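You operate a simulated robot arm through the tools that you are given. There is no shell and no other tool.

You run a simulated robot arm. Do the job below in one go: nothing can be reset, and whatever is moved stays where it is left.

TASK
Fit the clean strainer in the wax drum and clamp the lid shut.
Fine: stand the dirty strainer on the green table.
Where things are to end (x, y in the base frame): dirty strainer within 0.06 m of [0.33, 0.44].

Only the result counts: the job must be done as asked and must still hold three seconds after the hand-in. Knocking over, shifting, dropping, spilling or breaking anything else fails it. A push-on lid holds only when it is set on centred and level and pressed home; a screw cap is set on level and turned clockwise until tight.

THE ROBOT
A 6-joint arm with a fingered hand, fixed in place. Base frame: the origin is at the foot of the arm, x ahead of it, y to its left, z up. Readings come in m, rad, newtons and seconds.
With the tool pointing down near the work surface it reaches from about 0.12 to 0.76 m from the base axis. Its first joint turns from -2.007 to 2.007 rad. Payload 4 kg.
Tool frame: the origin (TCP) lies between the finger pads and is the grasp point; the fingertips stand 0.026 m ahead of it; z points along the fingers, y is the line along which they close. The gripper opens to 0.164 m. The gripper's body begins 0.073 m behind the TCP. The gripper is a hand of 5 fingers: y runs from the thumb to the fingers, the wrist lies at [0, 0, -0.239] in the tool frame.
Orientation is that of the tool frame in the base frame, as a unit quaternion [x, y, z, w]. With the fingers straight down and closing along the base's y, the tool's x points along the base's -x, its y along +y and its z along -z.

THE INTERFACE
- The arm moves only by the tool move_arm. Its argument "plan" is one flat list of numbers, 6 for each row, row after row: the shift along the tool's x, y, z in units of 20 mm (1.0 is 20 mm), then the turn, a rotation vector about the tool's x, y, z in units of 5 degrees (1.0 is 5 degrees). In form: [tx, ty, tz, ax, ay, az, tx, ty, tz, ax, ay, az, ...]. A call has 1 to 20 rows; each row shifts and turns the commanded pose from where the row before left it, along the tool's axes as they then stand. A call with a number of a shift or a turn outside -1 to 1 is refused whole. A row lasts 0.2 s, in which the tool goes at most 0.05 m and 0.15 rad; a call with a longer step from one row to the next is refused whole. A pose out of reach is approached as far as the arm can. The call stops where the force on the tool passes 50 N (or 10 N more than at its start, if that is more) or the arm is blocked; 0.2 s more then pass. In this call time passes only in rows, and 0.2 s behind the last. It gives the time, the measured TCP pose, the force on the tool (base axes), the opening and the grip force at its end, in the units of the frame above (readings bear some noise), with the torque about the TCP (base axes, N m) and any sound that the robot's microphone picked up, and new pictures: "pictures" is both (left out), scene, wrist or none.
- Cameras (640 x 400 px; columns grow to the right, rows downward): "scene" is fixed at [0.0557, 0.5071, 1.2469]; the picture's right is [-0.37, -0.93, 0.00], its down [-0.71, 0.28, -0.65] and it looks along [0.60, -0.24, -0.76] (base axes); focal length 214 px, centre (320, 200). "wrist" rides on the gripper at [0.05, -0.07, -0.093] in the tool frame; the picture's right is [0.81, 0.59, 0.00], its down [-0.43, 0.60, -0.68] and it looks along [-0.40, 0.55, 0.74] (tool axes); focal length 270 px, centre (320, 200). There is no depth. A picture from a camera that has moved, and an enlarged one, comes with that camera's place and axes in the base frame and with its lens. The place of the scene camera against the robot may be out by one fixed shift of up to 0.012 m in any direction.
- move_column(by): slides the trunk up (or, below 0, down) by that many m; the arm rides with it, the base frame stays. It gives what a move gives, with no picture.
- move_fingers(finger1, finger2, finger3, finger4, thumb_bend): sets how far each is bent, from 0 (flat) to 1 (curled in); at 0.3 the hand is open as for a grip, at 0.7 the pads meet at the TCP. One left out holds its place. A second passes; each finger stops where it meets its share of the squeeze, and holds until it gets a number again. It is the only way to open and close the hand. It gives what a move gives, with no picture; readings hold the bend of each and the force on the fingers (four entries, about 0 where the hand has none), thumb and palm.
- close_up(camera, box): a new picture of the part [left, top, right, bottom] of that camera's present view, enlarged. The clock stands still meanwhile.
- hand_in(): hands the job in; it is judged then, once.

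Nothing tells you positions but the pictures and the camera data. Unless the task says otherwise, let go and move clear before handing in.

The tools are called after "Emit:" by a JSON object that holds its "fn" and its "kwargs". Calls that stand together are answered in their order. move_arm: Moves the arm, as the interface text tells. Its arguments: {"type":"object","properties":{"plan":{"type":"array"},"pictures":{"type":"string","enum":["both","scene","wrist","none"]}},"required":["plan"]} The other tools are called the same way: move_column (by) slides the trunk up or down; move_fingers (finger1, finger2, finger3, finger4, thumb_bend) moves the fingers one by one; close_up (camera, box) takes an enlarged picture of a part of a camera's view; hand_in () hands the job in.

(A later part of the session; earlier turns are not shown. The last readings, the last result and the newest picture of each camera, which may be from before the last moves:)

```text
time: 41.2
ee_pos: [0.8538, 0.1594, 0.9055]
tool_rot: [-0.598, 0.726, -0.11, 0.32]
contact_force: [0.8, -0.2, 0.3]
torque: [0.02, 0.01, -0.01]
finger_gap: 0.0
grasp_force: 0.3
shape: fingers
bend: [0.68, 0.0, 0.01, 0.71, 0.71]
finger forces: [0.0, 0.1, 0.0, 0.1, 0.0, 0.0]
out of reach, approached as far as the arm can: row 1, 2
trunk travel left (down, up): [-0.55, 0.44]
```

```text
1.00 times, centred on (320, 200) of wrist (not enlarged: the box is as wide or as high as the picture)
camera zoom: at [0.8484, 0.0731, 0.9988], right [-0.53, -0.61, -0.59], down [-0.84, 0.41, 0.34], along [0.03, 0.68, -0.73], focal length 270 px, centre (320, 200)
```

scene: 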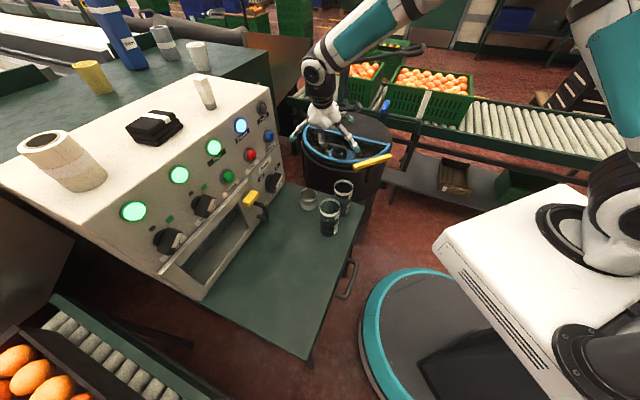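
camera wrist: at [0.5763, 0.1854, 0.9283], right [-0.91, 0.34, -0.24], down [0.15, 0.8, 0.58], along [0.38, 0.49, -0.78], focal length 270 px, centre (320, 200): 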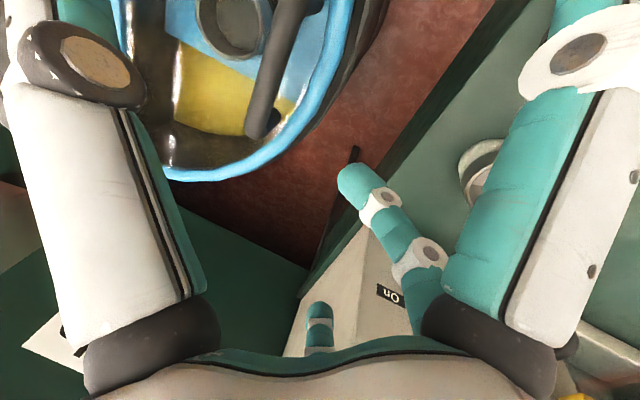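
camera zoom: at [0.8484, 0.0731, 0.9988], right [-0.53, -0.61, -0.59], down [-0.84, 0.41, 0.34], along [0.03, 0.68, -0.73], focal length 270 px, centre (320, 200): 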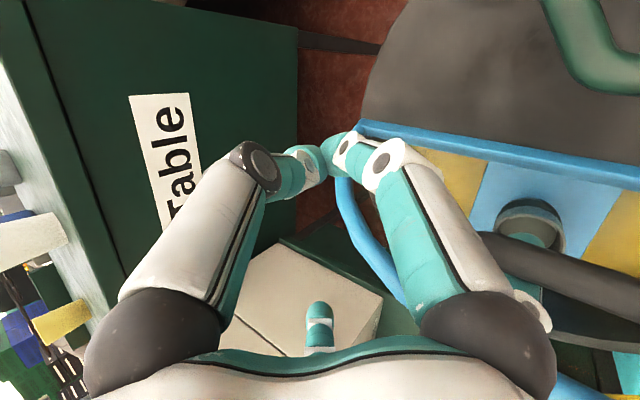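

The finger force has dropped to about zero, so the lid is close to balance, but the arm is near a limit. I'll rotate the hand back a little about the finger axis to regain reach, then push on toward −n.

Emit:
{"fn": "move_arm", "kwargs": {"plan": [0.398, -0.3155, 0.02, 0.521, 0.718, 0.95, 0.398, -0.3155, 0.02, 0.521, 0.718, 0.95], "pictures": "none"}}

Emit:
{"fn": "close_up", "kwargs": {"camera": "scene", "box": [290, 40, 430, 150]}}

```text
time: 41.8
ee_pos: [0.8623, 0.1419, 0.9077]
tool_rot: [-0.515, 0.784, -0.149, 0.313]
contact_force: [0.0, 0.3, -0.1]
torque: [0.01, 0.04, 0.0]
finger_gap: 0.0
grasp_force: 0.6
shape: fingers
bend: [0.68, 0.0, 0.01, 0.71, 0.71]
finger forces: [0.0, 0.3, 0.0, 0.1, 0.0, 0.1]
trunk travel left (down, up): [-0.55, 0.44]
```

```text
3.64 times, centred on (360, 95) of scene
camera zoom: at [0.0557, 0.5071, 1.2469], right [-0.37, -0.93, 0.0], down [-0.71, 0.28, -0.65], along [0.6, -0.24, -0.76], focal length 780 px, centre (174, 582)
```

zoom: 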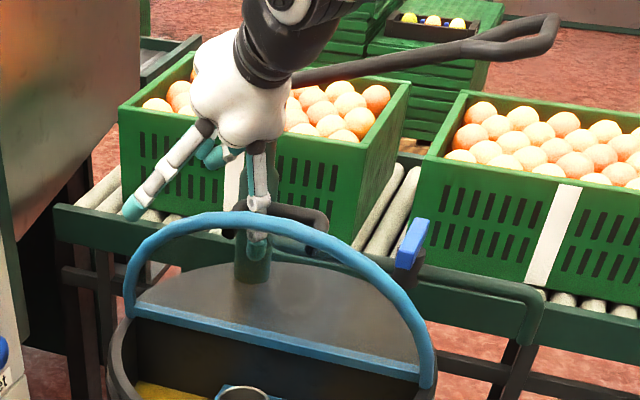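

Back in reach. Pushing another 3 cm toward −n to tip the lid past vertical.

Emit:
{"fn": "move_arm", "kwargs": {"plan": [0.332, -0.605, 0.295, 0, 0, 0, 0.332, -0.605, 0.295, 0, 0, 0], "pictures": "none"}}

Emit:
{"fn": "close_up", "kwargs": {"camera": "scene", "box": [290, 40, 430, 150]}}

Emit:
{"fn": "close_up", "kwargs": {"camera": "wrist", "box": [0, 0, 640, 400]}}

```text
time: 42.4
ee_pos: [0.8833, 0.1217, 0.9066]
tool_rot: [-0.515, 0.783, -0.15, 0.314]
contact_force: [0.9, -1.8, -1.1]
torque: [-0.08, -0.11, 0.19]
finger_gap: 0.0
grasp_force: 1.0
shape: fingers
bend: [0.68, 0.01, 0.01, 0.71, 0.71]
finger forces: [0.0, 2.2, 0.0, 0.0, 0.1, 0.0]
trunk travel left (down, up): [-0.55, 0.44]
```

```text
3.64 times, centred on (360, 95) of scene
camera zoom: at [0.0557, 0.5071, 1.2469], right [-0.37, -0.93, 0.0], down [-0.71, 0.28, -0.65], along [0.6, -0.24, -0.76], focal length 780 px, centre (174, 582)
```

zoom: 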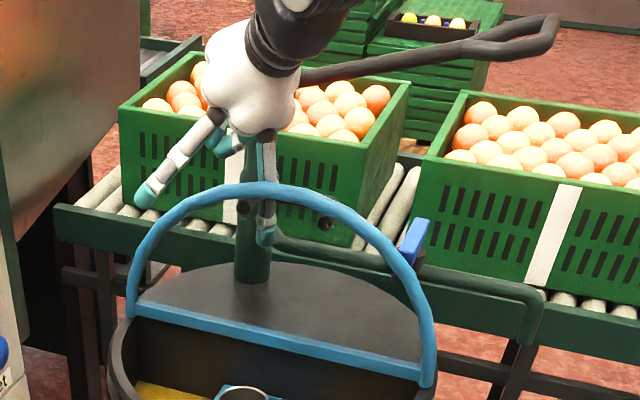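

```text
1.00 times, centred on (320, 200) of wrist (not enlarged: the box is as wide or as high as the picture)
camera zoom: at [0.8576, 0.0367, 0.9998], right [-0.64, -0.48, -0.6], down [-0.74, 0.58, 0.33], along [0.19, 0.66, -0.73], focal length 270 px, centre (320, 200)
```

zoom: 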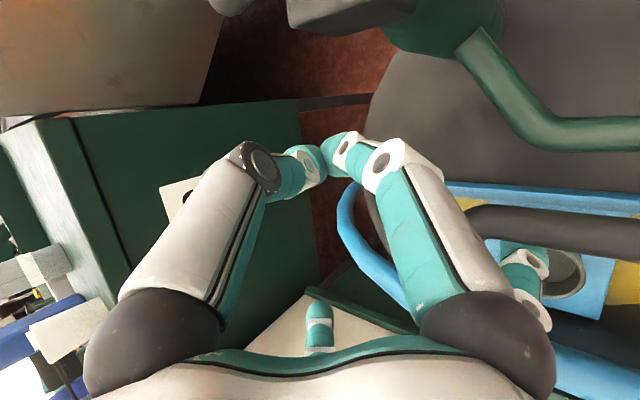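

The lid looks about vertical and the force has changed sign, as if the pane is now leaning on the finger. I'll take a settled reading and a closer look.

Emit:
{"fn": "move_arm", "kwargs": {"plan": [0, 0, 0, 0, 0, 0, 0, 0, 0, 0, 0, 0], "pictures": "none"}}

Emit:
{"fn": "close_up", "kwargs": {"camera": "scene", "box": [310, 70, 400, 140]}}

Emit:
{"fn": "close_up", "kwargs": {"camera": "wrist", "box": [380, 60, 640, 400]}}

```text
time: 43.0
ee_pos: [0.8839, 0.1218, 0.9081]
tool_rot: [-0.516, 0.784, -0.149, 0.312]
contact_force: [1.5, -2.0, 0.8]
torque: [-0.05, -0.01, 0.25]
finger_gap: 0.0001
grasp_force: 0.8
shape: fingers
bend: [0.68, 0.01, 0.01, 0.71, 0.71]
finger forces: [0.1, 2.3, 0.0, 0.1, 0.1, 0.0]
trunk travel left (down, up): [-0.55, 0.44]
```

```text
5.71 times, centred on (355, 105) of scene
camera zoom: at [0.0557, 0.5071, 1.2469], right [-0.37, -0.93, 0.0], down [-0.71, 0.28, -0.65], along [0.6, -0.24, -0.76], focal length 1226 px, centre (120, 743)
```

zoom: 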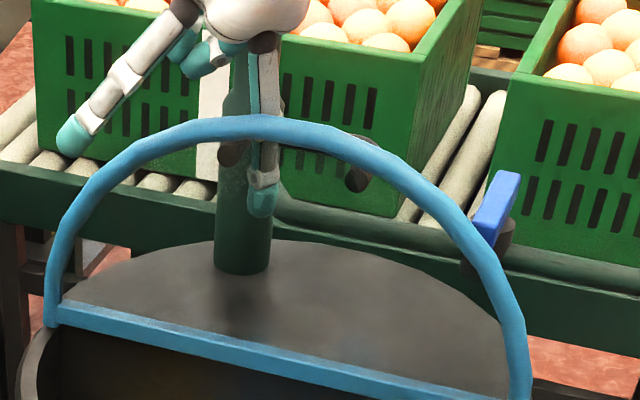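

```text
1.18 times, centred on (510, 230) of wrist
camera zoom: at [0.8573, 0.0371, 0.9998], right [-0.64, -0.48, -0.6], down [-0.74, 0.58, 0.33], along [0.19, 0.66, -0.73], focal length 318 px, centre (96, 165)
```

zoom: 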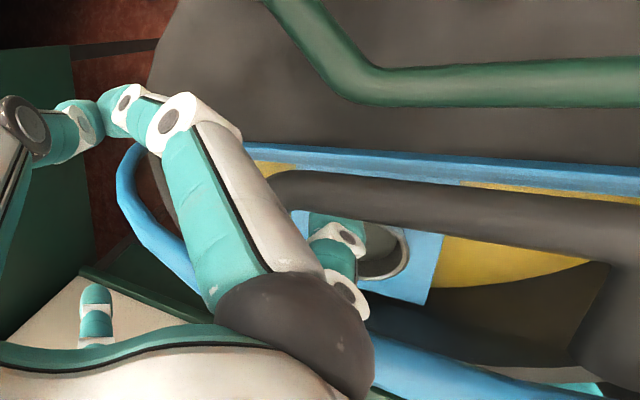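

The lid is leaning open on the finger (about 2.5 N toward −n). I'll ease it a bit further to see if it meets its stop.

Emit:
{"fn": "move_arm", "kwargs": {"plan": [0.221, -0.403, 0.197, 0, 0, 0, 0, 0, 0, 0, 0, 0], "pictures": "none"}}

Emit:
{"fn": "close_up", "kwargs": {"camera": "scene", "box": [310, 50, 400, 140]}}

```text
time: 43.6
ee_pos: [0.8912, 0.1153, 0.9063]
tool_rot: [-0.516, 0.784, -0.149, 0.313]
contact_force: [1.4, -1.5, -1.0]
torque: [-0.01, -0.05, 0.2]
finger_gap: 0.0
grasp_force: 0.7
shape: fingers
bend: [0.68, 0.01, 0.01, 0.71, 0.71]
finger forces: [0.1, 2.1, 0.1, 0.0, 0.0, 0.0]
trunk travel left (down, up): [-0.55, 0.44]
```

```text
4.44 times, centred on (355, 95) of scene
camera zoom: at [0.0557, 0.5071, 1.2469], right [-0.37, -0.93, 0.0], down [-0.71, 0.28, -0.65], along [0.6, -0.24, -0.76], focal length 953 px, centre (164, 667)
```

zoom: 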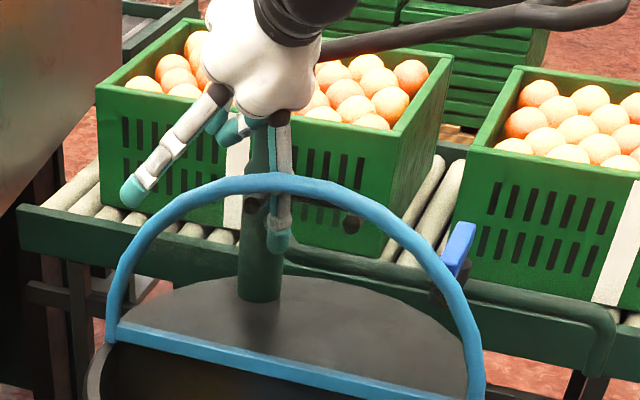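

Still leaning open with about 2 N. One more gentle centimetre, then I'll recheck the forces.

Emit:
{"fn": "move_arm", "kwargs": {"plan": [0.221, -0.403, 0.197, 0, 0, 0, 0, 0, 0, 0, 0, 0], "pictures": "none"}}

Emit:
{"fn": "close_up", "kwargs": {"camera": "scene", "box": [310, 50, 400, 140]}}

Emit:
{"fn": "close_up", "kwargs": {"camera": "wrist", "box": [0, 0, 640, 400]}}

```text
time: 44.2
ee_pos: [0.8967, 0.1074, 0.9077]
tool_rot: [-0.515, 0.784, -0.149, 0.313]
contact_force: [0.8, -0.8, -0.3]
torque: [0.01, -0.04, 0.09]
finger_gap: 0.0002
grasp_force: 0.5
shape: fingers
bend: [0.68, 0.01, 0.01, 0.71, 0.71]
finger forces: [0.1, 1.2, 0.0, 0.1, 0.0, 0.1]
trunk travel left (down, up): [-0.55, 0.44]
```

```text
4.44 times, centred on (355, 95) of scene
camera zoom: at [0.0557, 0.5071, 1.2469], right [-0.37, -0.93, 0.0], down [-0.71, 0.28, -0.65], along [0.6, -0.24, -0.76], focal length 953 px, centre (164, 667)
```

zoom: 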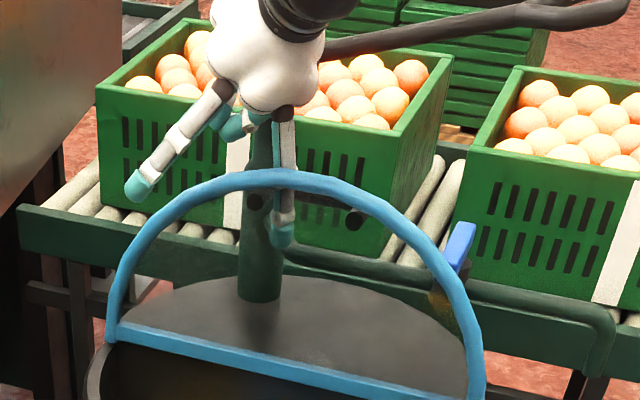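

```text
1.00 times, centred on (320, 200) of wrist (not enlarged: the box is as wide or as high as the picture)
camera zoom: at [0.8717, 0.0233, 0.9993], right [-0.64, -0.48, -0.6], down [-0.74, 0.58, 0.33], along [0.19, 0.66, -0.73], focal length 270 px, centre (320, 200)
```

zoom: 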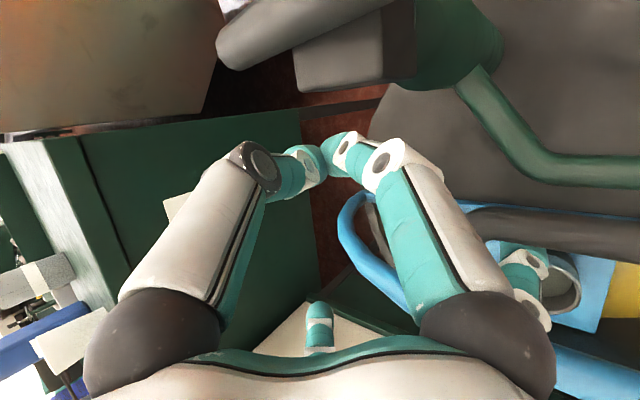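

The force is down to about 1 N, so the lid is close to its stop. I'll draw the finger straight up out of the loop by raising the trunk.

Emit:
{"fn": "move_column", "kwargs": {"by": 0.09}}

Emit:
{"fn": "close_up", "kwargs": {"camera": "scene", "box": [300, 20, 420, 150]}}

Emit:
{"fn": "close_up", "kwargs": {"camera": "wrist", "box": [0, 0, 640, 400]}}

```text
time: 45.4
ee_pos: [0.8981, 0.1079, 0.9967]
tool_rot: [-0.516, 0.783, -0.149, 0.312]
contact_force: [-0.7, 0.5, 0.0]
torque: [0.0, 0.0, -0.01]
finger_gap: 0.0
grasp_force: 0.1
shape: fingers
bend: [0.68, 0.01, 0.01, 0.71, 0.71]
finger forces: [0.1, 0.1, 0.0, 0.0, 0.0, 0.0]
trunk travel left (down, up): [-0.64, 0.35]
```

```text
3.08 times, centred on (360, 85) of scene
camera zoom: at [0.0557, 0.5071, 1.2469], right [-0.37, -0.93, 0.0], down [-0.71, 0.28, -0.65], along [0.6, -0.24, -0.76], focal length 660 px, centre (197, 554)
```

zoom: 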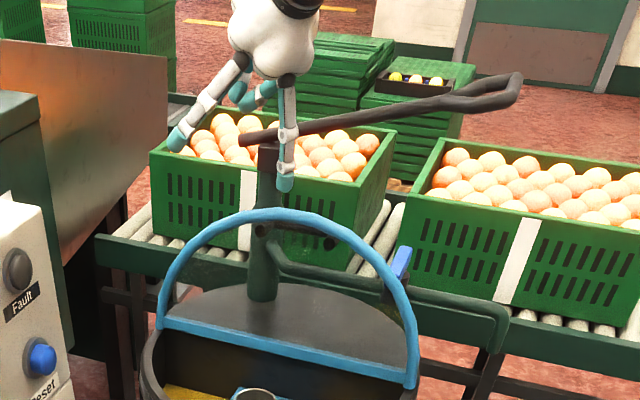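

```text
1.00 times, centred on (320, 200) of wrist (not enlarged: the box is as wide or as high as the picture)
camera zoom: at [0.8717, 0.0235, 1.0893], right [-0.64, -0.48, -0.6], down [-0.74, 0.58, 0.33], along [0.19, 0.66, -0.73], focal length 270 px, centre (320, 200)
```

zoom: 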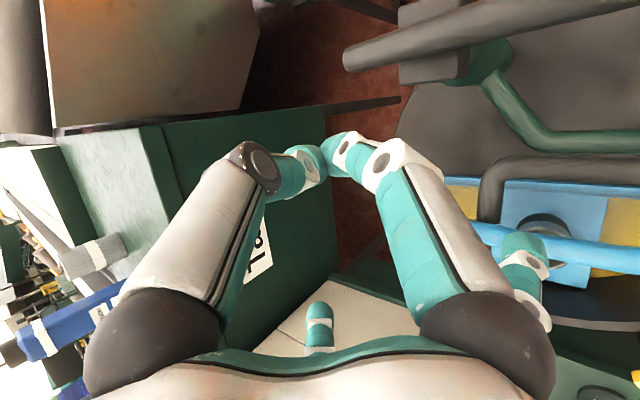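

The lid stands open by itself and the finger is clear. I'll rise a little more, back the hand off toward the robot side, and return to a straight-down tool.

Emit:
{"fn": "move_column", "kwargs": {"by": 0.05}}

Emit:
{"fn": "move_arm", "kwargs": {"plan": [-0.443, 0.806, -0.393, 0, 0, 0, -0.443, 0.806, -0.393, 0, 0, 0, -0.443, 0.806, -0.393, 0, 0, 0, -0.443, 0.806, -0.393, 0, 0, 0, -0.443, 0.806, -0.393, 0, 0, 0, -0.443, 0.806, -0.393, 0, 0, 0, -0.443, 0.806, -0.393, 0, 0, 0], "pictures": "none"}}

Emit:
{"fn": "move_arm", "kwargs": {"plan": [0, 0, 0, -0.264, 0.551, 0.912, 0, 0, 0, -0.264, 0.551, 0.912, 0, 0, 0, -0.264, 0.551, 0.912, 0, 0, 0, -0.264, 0.551, 0.912, 0, 0, 0, -0.264, 0.551, 0.912, 0, 0, 0, -0.264, 0.551, 0.912, 0, 0, 0, -0.264, 0.551, 0.912, 0, 0, 0, -0.264, 0.551, 0.912, 0, 0, 0, -0.264, 0.551, 0.912, 0, 0, 0, -0.264, 0.551, 0.912, 0, 0, 0, -0.264, 0.551, 0.912, 0, 0, 0, -0.264, 0.551, 0.912, 0, 0, 0, -0.264, 0.551, 0.912, 0, 0, 0, -0.264, 0.551, 0.912], "pictures": "both"}}

```text
time: 46.3
ee_pos: [0.8975, 0.1082, 1.0474]
tool_rot: [-0.516, 0.783, -0.149, 0.314]
contact_force: [0.4, 0.5, 0.4]
torque: [0.02, 0.01, 0.0]
finger_gap: 0.0
grasp_force: 0.0
shape: fingers
bend: [0.68, 0.01, 0.01, 0.71, 0.71]
finger forces: [0.0, 0.0, 0.0, 0.0, 0.1, 0.1]
trunk travel left (down, up): [-0.69, 0.3]
```

```text
time: 47.9
ee_pos: [0.7964, 0.2065, 1.0482]
tool_rot: [-0.516, 0.783, -0.149, 0.313]
contact_force: [0.1, -0.5, -0.4]
torque: [0.02, 0.02, -0.01]
finger_gap: 0.0
grasp_force: 0.0
shape: fingers
bend: [0.68, 0.01, 0.01, 0.71, 0.71]
finger forces: [0.0, 0.1, 0.0, 0.0, 0.1, 0.0]
trunk travel left (down, up): [-0.69, 0.3]
```

```text
time: 50.9
ee_pos: [0.7666, 0.1976, 1.0345]
tool_rot: [0.001, 1.0, 0.002, 0.002]
contact_force: [0.8, -0.6, 0.6]
torque: [-0.02, 0.02, -0.04]
finger_gap: 0.0002
grasp_force: 0.1
shape: fingers
bend: [0.68, 0.01, 0.01, 0.71, 0.71]
finger forces: [0.0, 0.0, 0.1, 0.0, 0.1, 0.1]
out of reach, approached as far as the arm can: row 13, 14
trunk travel left (down, up): [-0.69, 0.3]
camera wrist: at [0.7149, 0.1271, 1.1279], right [-0.81, 0.59, 0.0], down [0.43, 0.59, 0.68], along [0.4, 0.55, -0.73], focal length 270 px, centre (320, 200)
```

scene: 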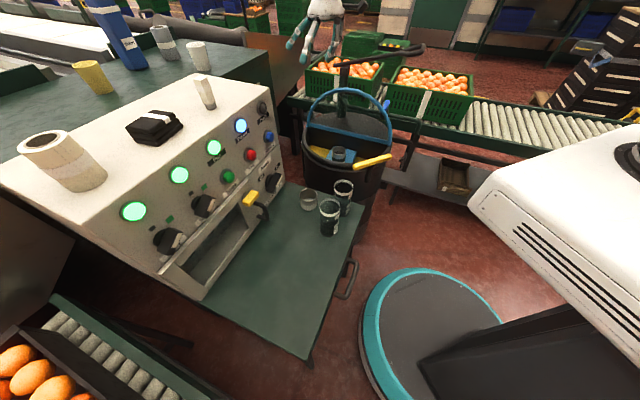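
wrist: 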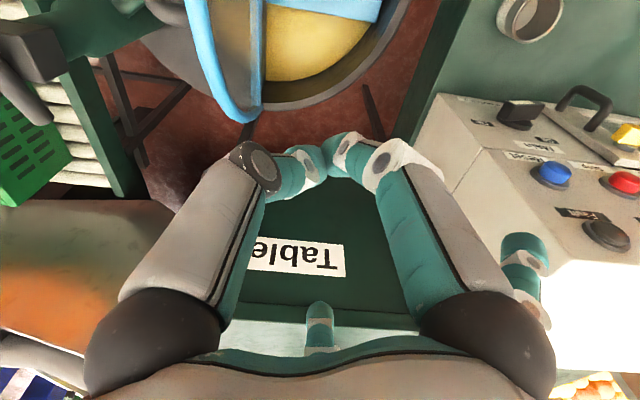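

The lid is standing open and the drum seat is accessible. I'll zoom in to refine the seated cup's position.

Emit:
{"fn": "close_up", "kwargs": {"camera": "scene", "box": [295, 75, 405, 195]}}

Emit:
{"fn": "close_up", "kwargs": {"camera": "scene", "box": [310, 130, 370, 180]}}

Emit:
{"fn": "move_arm", "kwargs": {"plan": [0.9, 0, 0, 0, 0, 0, 0.9, 0, 0, 0, 0, 0, 0.9, 0, 0, 0, 0, 0, 0.9, 0, 0, 0, 0, 0], "pictures": "wrist"}}

```text
3.33 times, centred on (350, 135) of scene
camera zoom: at [0.0557, 0.5071, 1.2469], right [-0.37, -0.93, 0.0], down [-0.71, 0.28, -0.65], along [0.6, -0.24, -0.76], focal length 715 px, centre (220, 417)
```

zoom: 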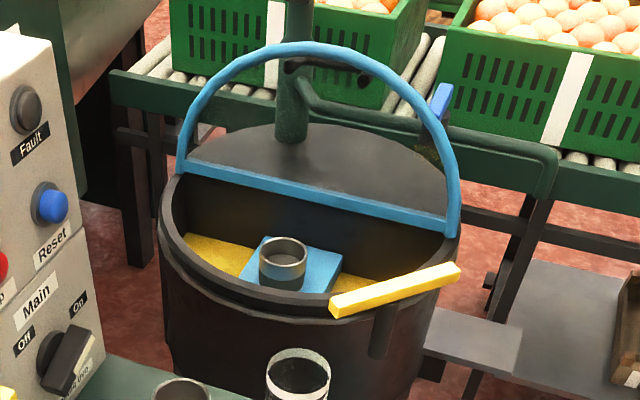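

```text
8.00 times, centred on (340, 155) of scene
camera zoom: at [0.0557, 0.5071, 1.2469], right [-0.37, -0.93, 0.0], down [-0.71, 0.28, -0.65], along [0.6, -0.24, -0.76], focal length 1716 px, centre (160, 560)
```

zoom: 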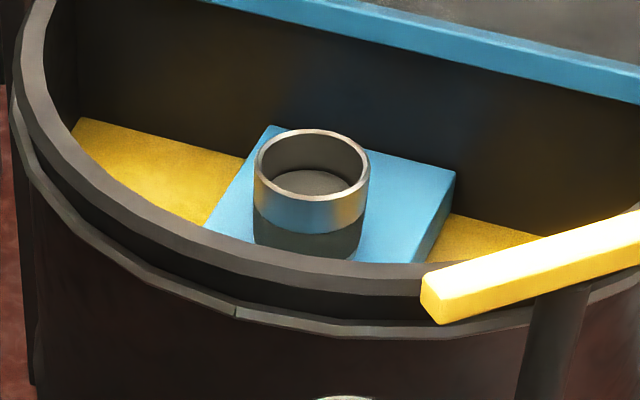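

```text
time: 51.9
ee_pos: [0.694, 0.1989, 1.0368]
tool_rot: [0.0, 1.0, 0.001, 0.001]
contact_force: [-0.1, 0.1, 0.4]
torque: [-0.01, 0.0, 0.0]
finger_gap: 0.0
grasp_force: 0.1
shape: fingers
bend: [0.68, 0.01, 0.01, 0.71, 0.71]
finger forces: [0.1, 0.0, 0.1, 0.1, 0.0, 0.1]
trunk travel left (down, up): [-0.69, 0.3]
camera wrist: at [0.6424, 0.1271, 1.1287], right [-0.81, 0.59, 0.0], down [0.43, 0.59, 0.68], along [0.4, 0.55, -0.73], focal length 270 px, centre (320, 200)
```

wrist: 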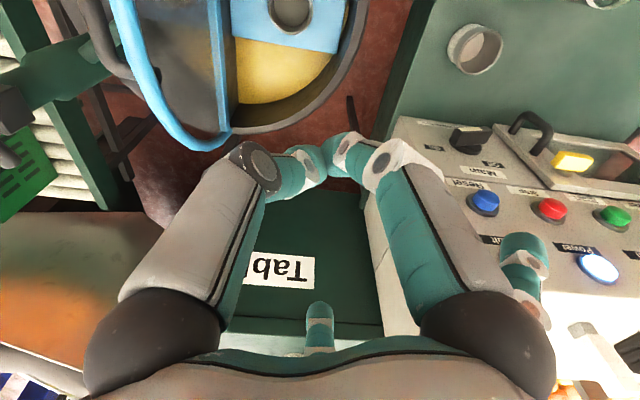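

The seated cup is at about (0.7095, 0.151), rim z≈0.68, diameter 60 mm. I'll set all five fingers partly closed and line up above the cup.

Emit:
{"fn": "move_fingers", "kwargs": {"finger1": 0.42, "finger2": 0.42, "finger3": 0.42, "finger4": 0.42, "thumb_bend": 0.42}}

Emit:
{"fn": "move_arm", "kwargs": {"plan": [-0.258, -0.8, 0, 0, 0, 0, -0.258, -0.8, 0, 0, 0, 0, -0.258, -0.8, 0, 0, 0, 0], "pictures": "none"}}

Emit:
{"fn": "move_column", "kwargs": {"by": -0.2}}

Emit:
{"fn": "move_arm", "kwargs": {"plan": [0, 0, 0, 0, 0, 0], "pictures": "both"}}

```text
time: 52.9
ee_pos: [0.6958, 0.1978, 1.0355]
tool_rot: [0.001, 1.0, 0.001, 0.0]
contact_force: [0.7, 0.6, -0.1]
torque: [-0.03, -0.02, 0.01]
finger_gap: 0.0622
grasp_force: 0.0
shape: fingers
bend: [0.42, 0.42, 0.42, 0.42, 0.42]
finger forces: [0.1, 0.0, 0.0, 0.1, 0.0, 0.0]
trunk travel left (down, up): [-0.69, 0.3]
```

```text
time: 53.7
ee_pos: [0.7097, 0.151, 1.0343]
tool_rot: [0.0, 1.0, 0.001, 0.0]
contact_force: [0.8, -0.3, 0.5]
torque: [-0.01, -0.02, 0.0]
finger_gap: 0.062
grasp_force: 0.0
shape: fingers
bend: [0.42, 0.42, 0.42, 0.42, 0.42]
finger forces: [0.0, 0.0, 0.1, 0.1, 0.1, 0.0]
trunk travel left (down, up): [-0.69, 0.3]
```

```text
time: 55.9
ee_pos: [0.7115, 0.1508, 0.8357]
tool_rot: [0.0, 1.0, 0.001, -0.001]
contact_force: [0.0, -0.3, 0.1]
torque: [0.03, 0.02, 0.01]
finger_gap: 0.0618
grasp_force: 0.0
shape: fingers
bend: [0.42, 0.42, 0.42, 0.42, 0.42]
finger forces: [0.0, 0.0, 0.0, 0.0, 0.0, 0.0]
trunk travel left (down, up): [-0.49, 0.5]
```

```text
time: 56.3
ee_pos: [0.7102, 0.1502, 0.8351]
tool_rot: [0.0, 1.0, 0.001, -0.001]
contact_force: [-0.6, -0.1, -0.8]
torque: [0.03, 0.01, -0.01]
finger_gap: 0.0621
grasp_force: 0.1
shape: fingers
bend: [0.42, 0.42, 0.42, 0.42, 0.42]
finger forces: [0.0, 0.0, 0.1, 0.0, 0.1, 0.0]
trunk travel left (down, up): [-0.49, 0.5]
camera wrist: at [0.6587, 0.0797, 0.9281], right [-0.81, 0.59, 0.0], down [0.43, 0.59, 0.68], along [0.4, 0.55, -0.73], focal length 270 px, centre (320, 200)
```

scene: 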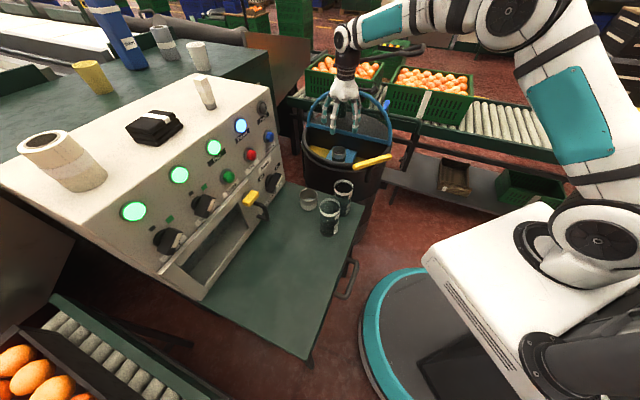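
wrist: 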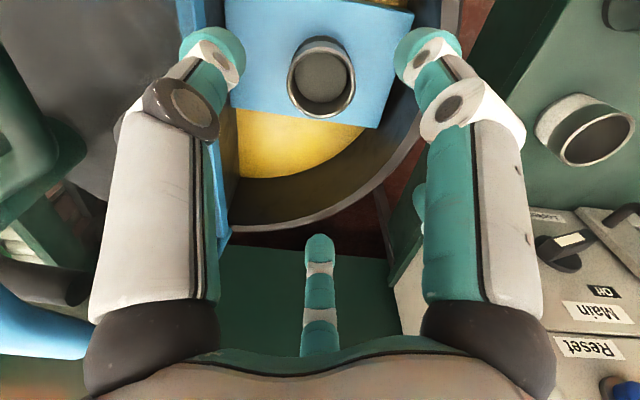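

The cup is visible between the fingers. I'll zoom in to measure its offset from the hand axis.

Emit:
{"fn": "close_up", "kwargs": {"camera": "wrist", "box": [240, 20, 400, 130]}}

Emit:
{"fn": "close_up", "kwargs": {"camera": "scene", "box": [295, 75, 405, 185]}}

```text
3.64 times, centred on (320, 75) of wrist
camera zoom: at [0.6587, 0.0797, 0.9281], right [-0.81, 0.59, 0.0], down [0.43, 0.59, 0.68], along [0.4, 0.55, -0.73], focal length 983 px, centre (320, 654)
```

zoom: 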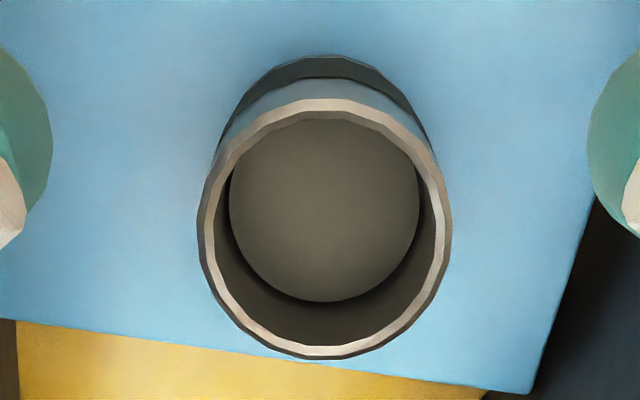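

```text
3.64 times, centred on (350, 130) of scene
camera zoom: at [0.0557, 0.5071, 1.2469], right [-0.37, -0.93, 0.0], down [-0.71, 0.28, -0.65], along [0.6, -0.24, -0.76], focal length 780 px, centre (211, 454)
```

zoom: 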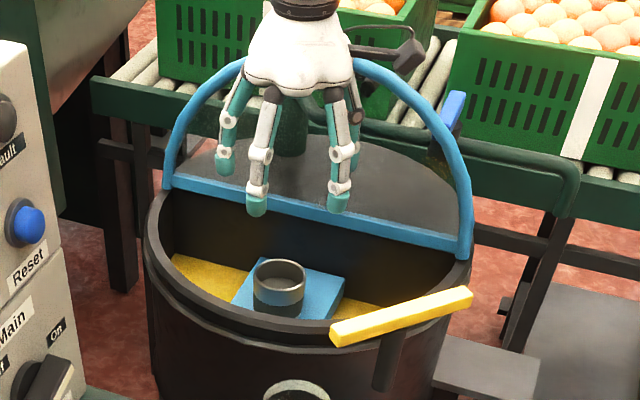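

The hand axis is aligned within a millimetre or two of the cup. Descending around it.

Emit:
{"fn": "move_arm", "kwargs": {"plan": [0, 0, 1, 0, 0, 0, 0, 0, 1, 0, 0, 0, 0, 0, 1, 0, 0, 0, 0, 0, 1, 0, 0, 0, 0, 0, 1, 0, 0, 0, 0.05, 0, 1, 0, 0, 0, 0, 0, 1, 0, 0, 0, 0, 0, 0.75, 0, 0, 0], "pictures": "wrist"}}

Emit:
{"fn": "close_up", "kwargs": {"camera": "scene", "box": [295, 95, 395, 185]}}

```text
time: 58.1
ee_pos: [0.7093, 0.1508, 0.6802]
tool_rot: [-0.001, 1.0, 0.001, 0.001]
contact_force: [0.1, -0.4, -0.1]
torque: [-0.01, 0.01, 0.0]
finger_gap: 0.0617
grasp_force: 0.0
shape: fingers
bend: [0.42, 0.42, 0.42, 0.42, 0.42]
finger forces: [0.1, 0.0, 0.0, 0.1, 0.1, 0.0]
trunk travel left (down, up): [-0.49, 0.5]
camera wrist: at [0.6574, 0.0802, 0.7732], right [-0.81, 0.59, 0.0], down [0.43, 0.59, 0.68], along [0.4, 0.55, -0.73], focal length 270 px, centre (320, 200)
```

wrist: 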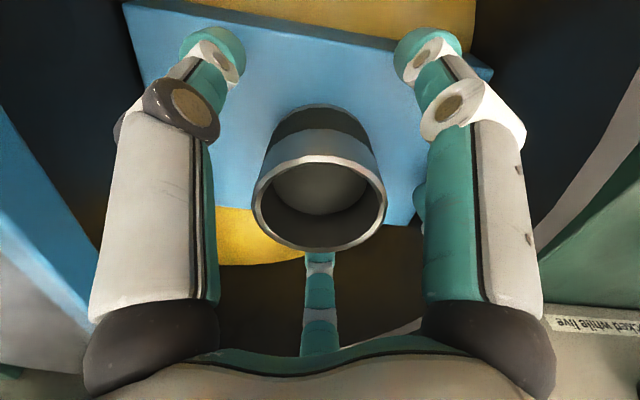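

```text
4.44 times, centred on (345, 140) of scene
camera zoom: at [0.0557, 0.5071, 1.2469], right [-0.37, -0.93, 0.0], down [-0.71, 0.28, -0.65], along [0.6, -0.24, -0.76], focal length 953 px, centre (209, 467)
```

zoom: 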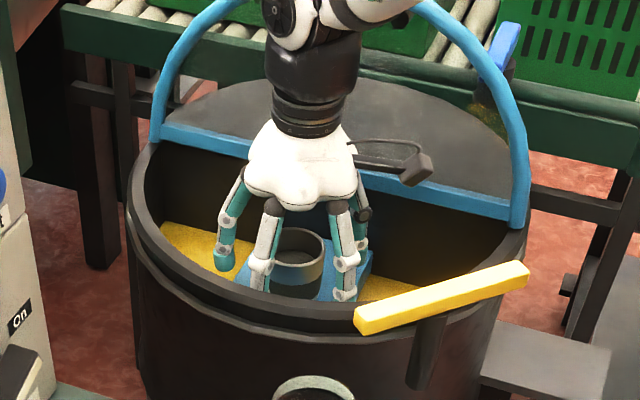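

The cup rim is centred exactly on the hand axis. I'll go 9 mm lower and close the fingers on the cup.

Emit:
{"fn": "move_arm", "kwargs": {"plan": [0, 0, 0.45, 0, 0, 0], "pictures": "none"}}

Emit:
{"fn": "move_fingers", "kwargs": {"finger1": 0.56, "finger2": 0.56, "finger3": 0.56, "finger4": 0.56, "thumb_bend": 0.56}}

Emit:
{"fn": "close_up", "kwargs": {"camera": "wrist", "box": [160, 80, 480, 280]}}

```text
time: 58.5
ee_pos: [0.709, 0.1505, 0.6719]
tool_rot: [-0.001, 1.0, 0.001, 0.0]
contact_force: [0.2, -0.1, -0.1]
torque: [0.01, 0.0, -0.02]
finger_gap: 0.062
grasp_force: 0.1
shape: fingers
bend: [0.42, 0.42, 0.42, 0.42, 0.42]
finger forces: [0.0, 0.0, 0.0, 0.0, 0.1, 0.0]
trunk travel left (down, up): [-0.49, 0.5]
```

```text
time: 59.5
ee_pos: [0.7088, 0.1518, 0.6717]
tool_rot: [0.0, 1.0, 0.001, 0.0]
contact_force: [0.5, 0.0, -1.1]
torque: [0.02, 0.0, 0.01]
finger_gap: 0.0279
grasp_force: 0.1
shape: fingers
bend: [0.56, 0.56, 0.55, 0.56, 0.56]
finger forces: [0.1, 0.2, 0.3, 0.0, 0.0, 0.1]
trunk travel left (down, up): [-0.49, 0.5]
```

```text
2.00 times, centred on (320, 180) of wrist
camera zoom: at [0.6574, 0.08, 0.7644], right [-0.81, 0.59, 0.0], down [0.43, 0.59, 0.68], along [0.4, 0.55, -0.73], focal length 541 px, centre (320, 240)
```

zoom: 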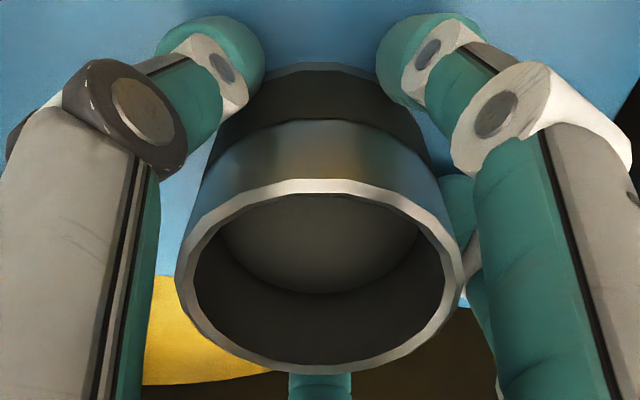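

The fingers are just touching. Closing a bit more to grip firmly.

Emit:
{"fn": "move_fingers", "kwargs": {"finger1": 0.63, "finger2": 0.63, "finger3": 0.63, "finger4": 0.63, "thumb_bend": 0.63}}

Emit:
{"fn": "close_up", "kwargs": {"camera": "wrist", "box": [160, 80, 480, 280]}}

```text
time: 60.5
ee_pos: [0.7083, 0.1489, 0.6717]
tool_rot: [0.0, 1.0, 0.0, 0.001]
contact_force: [0.3, -0.8, 0.4]
torque: [0.0, 0.01, -0.01]
finger_gap: 0.0231
grasp_force: 14.6
shape: fingers
bend: [0.59, 0.57, 0.57, 0.58, 0.59]
finger forces: [4.5, 5.7, 6.2, 5.2, 7.9, 0.1]
trunk travel left (down, up): [-0.49, 0.5]
```

```text
2.00 times, centred on (320, 180) of wrist
camera zoom: at [0.6574, 0.0799, 0.7645], right [-0.81, 0.59, 0.0], down [0.43, 0.59, 0.68], along [0.4, 0.55, -0.73], focal length 541 px, centre (320, 240)
```

zoom: 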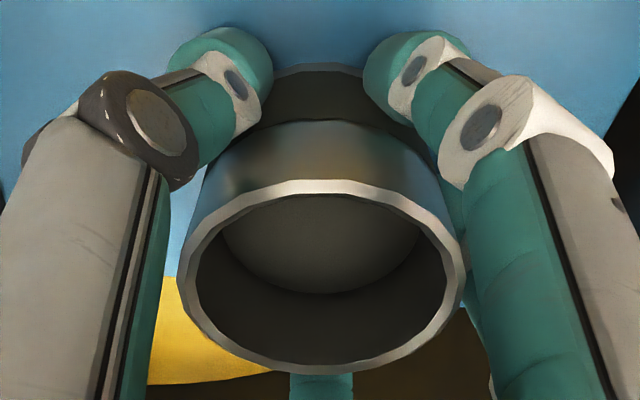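

Firm, even grip (5–8 N per finger). Lifting slowly.

Emit:
{"fn": "move_arm", "kwargs": {"plan": [0, 0, -0.4, 0, 0, 0, 0, 0, -0.5, 0, 0, 0, 0, 0, -0.6, 0, 0, 0], "pictures": "wrist"}}

Emit:
{"fn": "close_up", "kwargs": {"camera": "scene", "box": [295, 95, 395, 185]}}

```text
time: 61.3
ee_pos: [0.7087, 0.1508, 0.7029]
tool_rot: [0.0, 1.0, 0.001, 0.001]
contact_force: [-0.1, -0.4, -0.9]
torque: [-0.01, 0.0, -0.02]
finger_gap: 0.0237
grasp_force: 14.3
shape: fingers
bend: [0.59, 0.57, 0.57, 0.58, 0.59]
finger forces: [4.5, 5.7, 6.1, 5.0, 7.4, 0.0]
trunk travel left (down, up): [-0.49, 0.5]
camera wrist: at [0.6573, 0.08, 0.7941], right [-0.81, 0.59, 0.0], down [0.43, 0.59, 0.68], along [0.4, 0.55, -0.73], focal length 270 px, centre (320, 200)
```

wrist: 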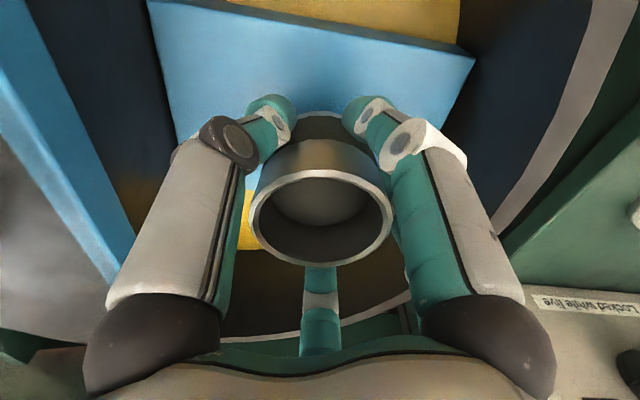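

```text
4.44 times, centred on (345, 140) of scene
camera zoom: at [0.0557, 0.5071, 1.2469], right [-0.37, -0.93, 0.0], down [-0.71, 0.28, -0.65], along [0.6, -0.24, -0.76], focal length 953 px, centre (209, 467)
```

zoom: 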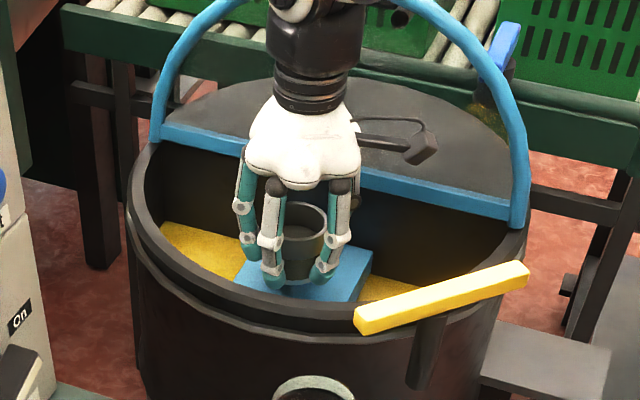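

The dirty strainer came up with the hand. Raising the trunk to clear everything, then checking the empty seat.

Emit:
{"fn": "move_column", "kwargs": {"by": 0.17}}

Emit:
{"fn": "close_up", "kwargs": {"camera": "scene", "box": [310, 130, 370, 180]}}

Emit:
{"fn": "close_up", "kwargs": {"camera": "wrist", "box": [0, 0, 640, 400]}}

```text
time: 63.2
ee_pos: [0.7095, 0.1511, 0.8712]
tool_rot: [0.0, 1.0, 0.001, 0.0]
contact_force: [0.0, -0.5, -1.2]
torque: [0.0, -0.02, -0.03]
finger_gap: 0.0235
grasp_force: 14.3
shape: fingers
bend: [0.59, 0.57, 0.57, 0.58, 0.59]
finger forces: [4.4, 5.7, 6.1, 5.1, 7.6, 0.0]
trunk travel left (down, up): [-0.66, 0.33]
```

```text
8.00 times, centred on (340, 155) of scene
camera zoom: at [0.0557, 0.5071, 1.2469], right [-0.37, -0.93, 0.0], down [-0.71, 0.28, -0.65], along [0.6, -0.24, -0.76], focal length 1716 px, centre (160, 560)
```

zoom: 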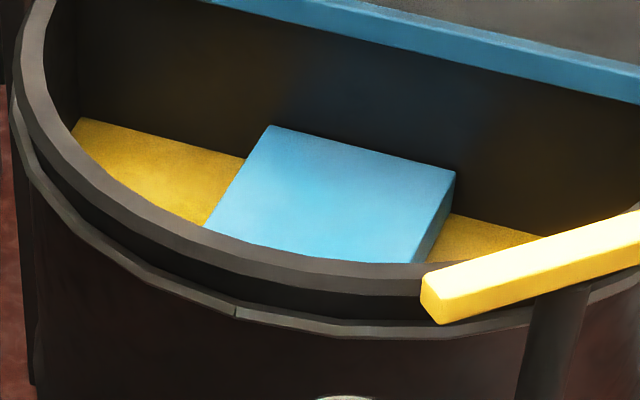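

```text
1.00 times, centred on (320, 200) of wrist (not enlarged: the box is as wide or as high as the picture)
camera zoom: at [0.6575, 0.0801, 0.9639], right [-0.81, 0.59, 0.0], down [0.43, 0.59, 0.68], along [0.4, 0.55, -0.73], focal length 270 px, centre (320, 200)
```

zoom: 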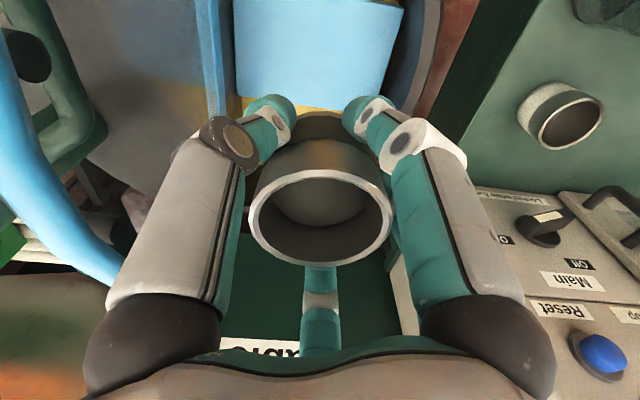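

The seat is a flat blue block; the strainer simply stands on it at (0.709, 0.1505). Now carrying the dirty strainer over to the green table.

Emit:
{"fn": "move_arm", "kwargs": {"plan": [0.961, 0.76, 0, 0, 0, 0, 0.961, 0.76, 0, 0, 0, 0, 0.961, 0.76, 0, 0, 0, 0, 0.961, 0.76, 0, 0, 0, 0, 0.961, 0.76, 0, 0, 0, 0, 0.961, 0.76, 0, 0, 0, 0, 0.961, 0.76, 0, 0, 0, 0, 0.961, 0.76, 0, 0, 0, 0, 0.961, 0.76, 0, 0, 0, 0, 0.961, 0.76, 0, 0, 0, 0, 0.961, 0.76, 0, 0, 0, 0, 0.961, 0.76, 0, 0, 0, 0, 0.961, 0.76, 0, 0, 0, 0, 0.961, 0.76, 0, 0, 0, 0, 0.961, 0.76, 0, 0, 0, 0, 0.961, 0.76, 0, 0, 0, 0, 0.961, 0.76, 0, 0, 0, 0, 0.961, 0.76, 0, 0, 0, 0, 0.961, 0.76, 0, 0, 0, 0, 0.961, 0.76, 0, 0, 0, 0], "pictures": "both"}}

```text
time: 67.4
ee_pos: [0.3236, 0.4556, 0.8722]
tool_rot: [0.001, 1.0, 0.001, 0.0]
contact_force: [-0.3, -0.3, -0.3]
torque: [0.0, 0.03, -0.02]
finger_gap: 0.0233
grasp_force: 14.1
shape: fingers
bend: [0.59, 0.57, 0.57, 0.58, 0.59]
finger forces: [4.4, 5.7, 6.1, 5.1, 7.4, 0.0]
trunk travel left (down, up): [-0.66, 0.33]
camera wrist: at [0.2721, 0.3846, 0.9644], right [-0.81, 0.59, 0.0], down [0.43, 0.59, 0.68], along [0.4, 0.55, -0.73], focal length 270 px, centre (320, 200)
```

scene: 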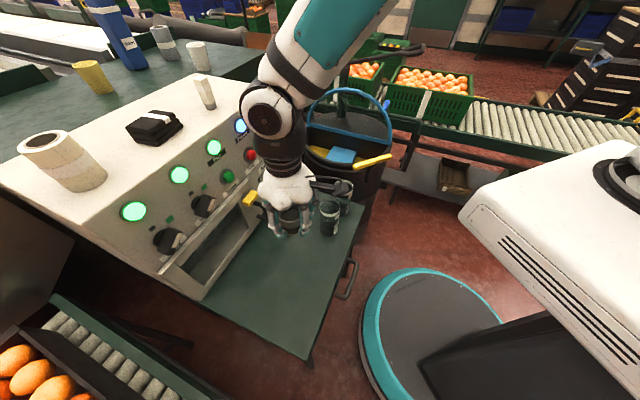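
wrist: 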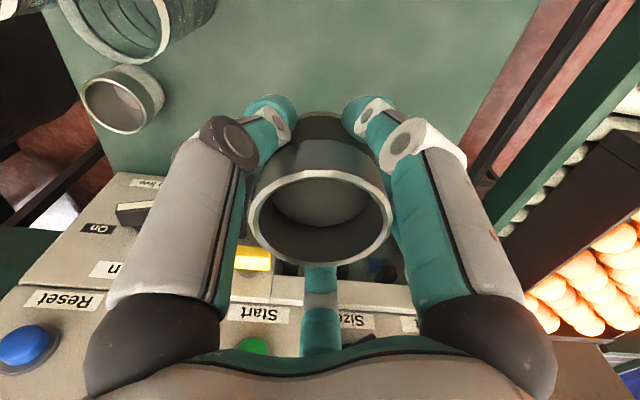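

The strainer is over the free part of the table at (0.324, 0.456). Lowering with the trunk to just above the table.

Emit:
{"fn": "move_column", "kwargs": {"by": -0.165}}

Emit:
{"fn": "close_up", "kwargs": {"camera": "scene", "box": [220, 160, 370, 270]}}

Emit:
{"fn": "close_up", "kwargs": {"camera": "wrist", "box": [0, 0, 640, 400]}}

```text
time: 69.3
ee_pos: [0.3243, 0.4549, 0.7081]
tool_rot: [0.0, 1.0, 0.001, 0.001]
contact_force: [-0.3, 0.6, -1.4]
torque: [-0.01, -0.03, -0.01]
finger_gap: 0.0232
grasp_force: 13.8
shape: fingers
bend: [0.59, 0.57, 0.57, 0.58, 0.59]
finger forces: [4.4, 5.6, 6.1, 5.0, 7.4, 0.0]
trunk travel left (down, up): [-0.495, 0.495]
```

```text
3.64 times, centred on (295, 215) of scene
camera zoom: at [0.0557, 0.5071, 1.2469], right [-0.37, -0.93, 0.0], down [-0.71, 0.28, -0.65], along [0.6, -0.24, -0.76], focal length 780 px, centre (411, 146)
```

zoom: 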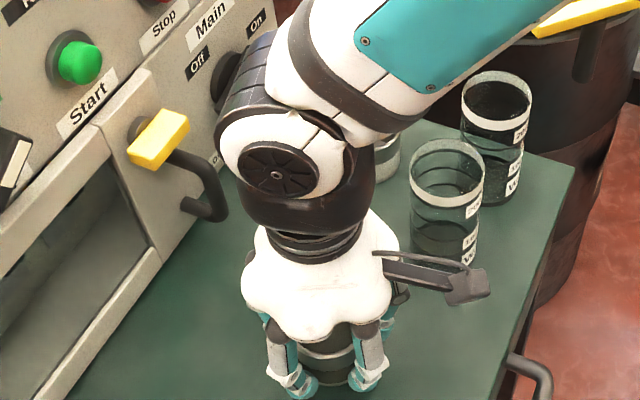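

```text
1.00 times, centred on (320, 200) of wrist (not enlarged: the box is as wide or as high as the picture)
camera zoom: at [0.2726, 0.3842, 0.7996], right [-0.81, 0.59, 0.0], down [0.43, 0.59, 0.68], along [0.4, 0.55, -0.73], focal length 270 px, centre (320, 200)
```

zoom: 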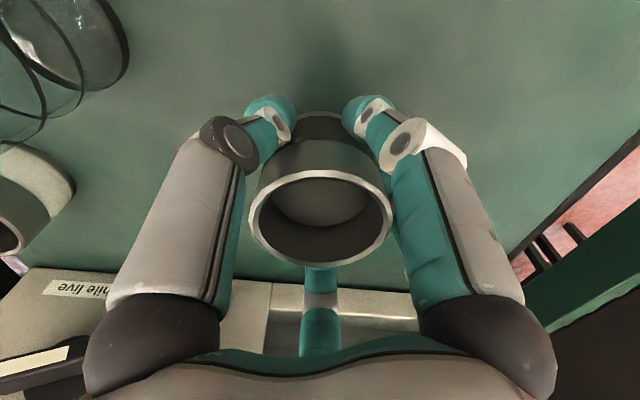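

About 2–3 cm left to go. Descending in small steps and watching for contact.

Emit:
{"fn": "move_arm", "kwargs": {"plan": [0, 0, 0.3, 0, 0, 0, 0, 0, 0.3, 0, 0, 0, 0, 0, 0.3, 0, 0, 0], "pictures": "none"}}

Emit:
{"fn": "move_arm", "kwargs": {"plan": [0, 0, 0.2, 0, 0, 0], "pictures": "none"}}

Emit:
{"fn": "close_up", "kwargs": {"camera": "scene", "box": [270, 220, 350, 270]}}

```text
time: 70.1
ee_pos: [0.3256, 0.4551, 0.6896]
tool_rot: [0.0, 1.0, 0.001, 0.0]
contact_force: [0.9, 0.2, -0.7]
torque: [-0.02, 0.04, -0.02]
finger_gap: 0.0231
grasp_force: 14.2
shape: fingers
bend: [0.59, 0.57, 0.57, 0.58, 0.59]
finger forces: [4.3, 5.7, 6.0, 5.1, 7.4, 0.1]
trunk travel left (down, up): [-0.495, 0.495]
```

```text
time: 70.5
ee_pos: [0.3254, 0.4545, 0.6857]
tool_rot: [0.0, 1.0, 0.001, 0.001]
contact_force: [-0.1, -0.4, -1.0]
torque: [0.0, 0.03, 0.01]
finger_gap: 0.023
grasp_force: 14.8
shape: fingers
bend: [0.59, 0.57, 0.57, 0.58, 0.59]
finger forces: [4.4, 5.7, 6.2, 5.1, 7.5, 0.0]
trunk travel left (down, up): [-0.495, 0.495]
```

```text
8.00 times, centred on (310, 245) of scene
camera zoom: at [0.0557, 0.5071, 1.2469], right [-0.37, -0.93, 0.0], down [-0.71, 0.28, -0.65], along [0.6, -0.24, -0.76], focal length 1716 px, centre (400, -160)
```

zoom: 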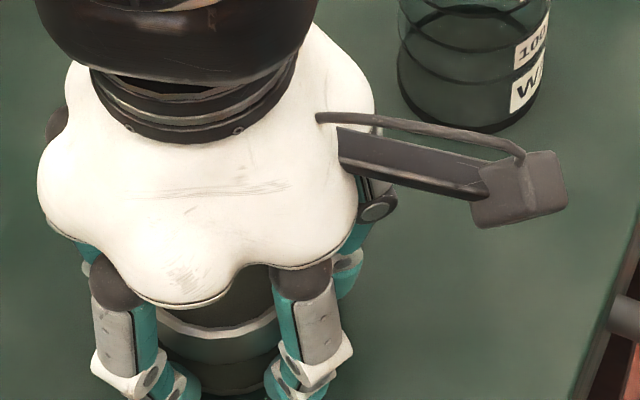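

No contact yet. Continuing down in 3 mm steps.

Emit:
{"fn": "move_arm", "kwargs": {"plan": [0, 0, 0.15, 0, 0, 0, 0, 0, 0.15, 0, 0, 0], "pictures": "none"}}

Emit:
{"fn": "move_arm", "kwargs": {"plan": [0, 0, 0.15, 0, 0, 0], "pictures": "none"}}

Emit:
{"fn": "move_arm", "kwargs": {"plan": [0, 0, 0.15, 0, 0, 0], "pictures": "wrist"}}

```text
time: 71.1
ee_pos: [0.3244, 0.4557, 0.6797]
tool_rot: [0.001, 1.0, 0.001, 0.0]
contact_force: [-0.8, 0.7, -1.4]
torque: [0.02, 0.02, -0.01]
finger_gap: 0.023
grasp_force: 14.7
shape: fingers
bend: [0.59, 0.57, 0.57, 0.58, 0.59]
finger forces: [4.4, 5.7, 6.1, 5.1, 7.4, 0.1]
trunk travel left (down, up): [-0.495, 0.495]
```

```text
time: 71.5
ee_pos: [0.3254, 0.4551, 0.6758]
tool_rot: [0.001, 1.0, 0.001, 0.001]
contact_force: [0.3, -0.4, 0.5]
torque: [0.03, 0.01, 0.01]
finger_gap: 0.023
grasp_force: 14.4
shape: fingers
bend: [0.59, 0.57, 0.57, 0.58, 0.59]
finger forces: [4.5, 5.8, 6.2, 5.1, 7.6, 0.0]
trunk travel left (down, up): [-0.495, 0.495]
```

```text
time: 71.9
ee_pos: [0.3243, 0.4553, 0.6743]
tool_rot: [0.0, 1.0, 0.003, 0.001]
contact_force: [-2.2, -1.7, 15.9]
torque: [-0.06, 0.01, -0.07]
finger_gap: 0.023
grasp_force: 15.8
shape: fingers
bend: [0.59, 0.58, 0.57, 0.58, 0.59]
finger forces: [5.3, 6.0, 6.3, 5.7, 8.7, 0.1]
trunk travel left (down, up): [-0.495, 0.495]
camera wrist: at [0.2725, 0.3843, 0.7673], right [-0.81, 0.59, 0.0], down [0.43, 0.59, 0.68], along [0.4, 0.55, -0.73], focal length 270 px, centre (320, 200)
```

wrist: 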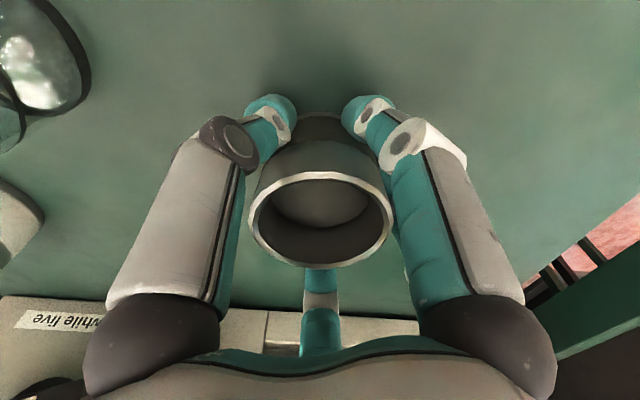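

The strainer is standing on the table (16 N up). I'll ease up about 2 mm and open the fingers.

Emit:
{"fn": "move_arm", "kwargs": {"plan": [0, 0, -0.12, 0, 0, 0], "pictures": "none"}}

Emit:
{"fn": "move_fingers", "kwargs": {"finger1": 0.42, "finger2": 0.42, "finger3": 0.42, "finger4": 0.42, "thumb_bend": 0.42}}

Emit:
{"fn": "close_up", "kwargs": {"camera": "wrist", "box": [0, 0, 640, 400]}}

```text
time: 72.3
ee_pos: [0.3248, 0.4549, 0.675]
tool_rot: [0.0, 1.0, 0.002, 0.001]
contact_force: [0.5, 1.1, 6.9]
torque: [0.04, -0.03, -0.02]
finger_gap: 0.023
grasp_force: 15.4
shape: fingers
bend: [0.59, 0.57, 0.57, 0.58, 0.59]
finger forces: [4.6, 6.3, 7.2, 5.6, 7.5, 0.0]
trunk travel left (down, up): [-0.495, 0.495]
```

```text
time: 73.3
ee_pos: [0.325, 0.4549, 0.6762]
tool_rot: [0.001, 1.0, 0.001, 0.0]
contact_force: [-0.1, 0.6, -0.2]
torque: [0.0, 0.01, -0.02]
finger_gap: 0.0618
grasp_force: 0.0
shape: fingers
bend: [0.42, 0.42, 0.42, 0.42, 0.42]
finger forces: [0.1, 0.0, 0.0, 0.0, 0.1, 0.1]
trunk travel left (down, up): [-0.495, 0.495]
```

```text
1.00 times, centred on (320, 200) of wrist (not enlarged: the box is as wide or as high as the picture)
camera zoom: at [0.2726, 0.3842, 0.7679], right [-0.81, 0.59, 0.0], down [0.43, 0.59, 0.68], along [0.4, 0.55, -0.73], focal length 270 px, centre (320, 200)
```

zoom: 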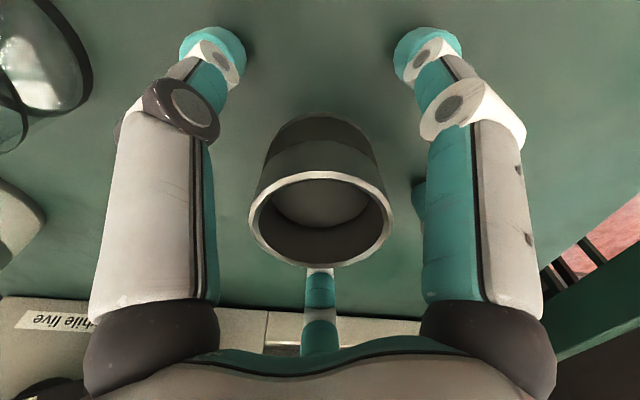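

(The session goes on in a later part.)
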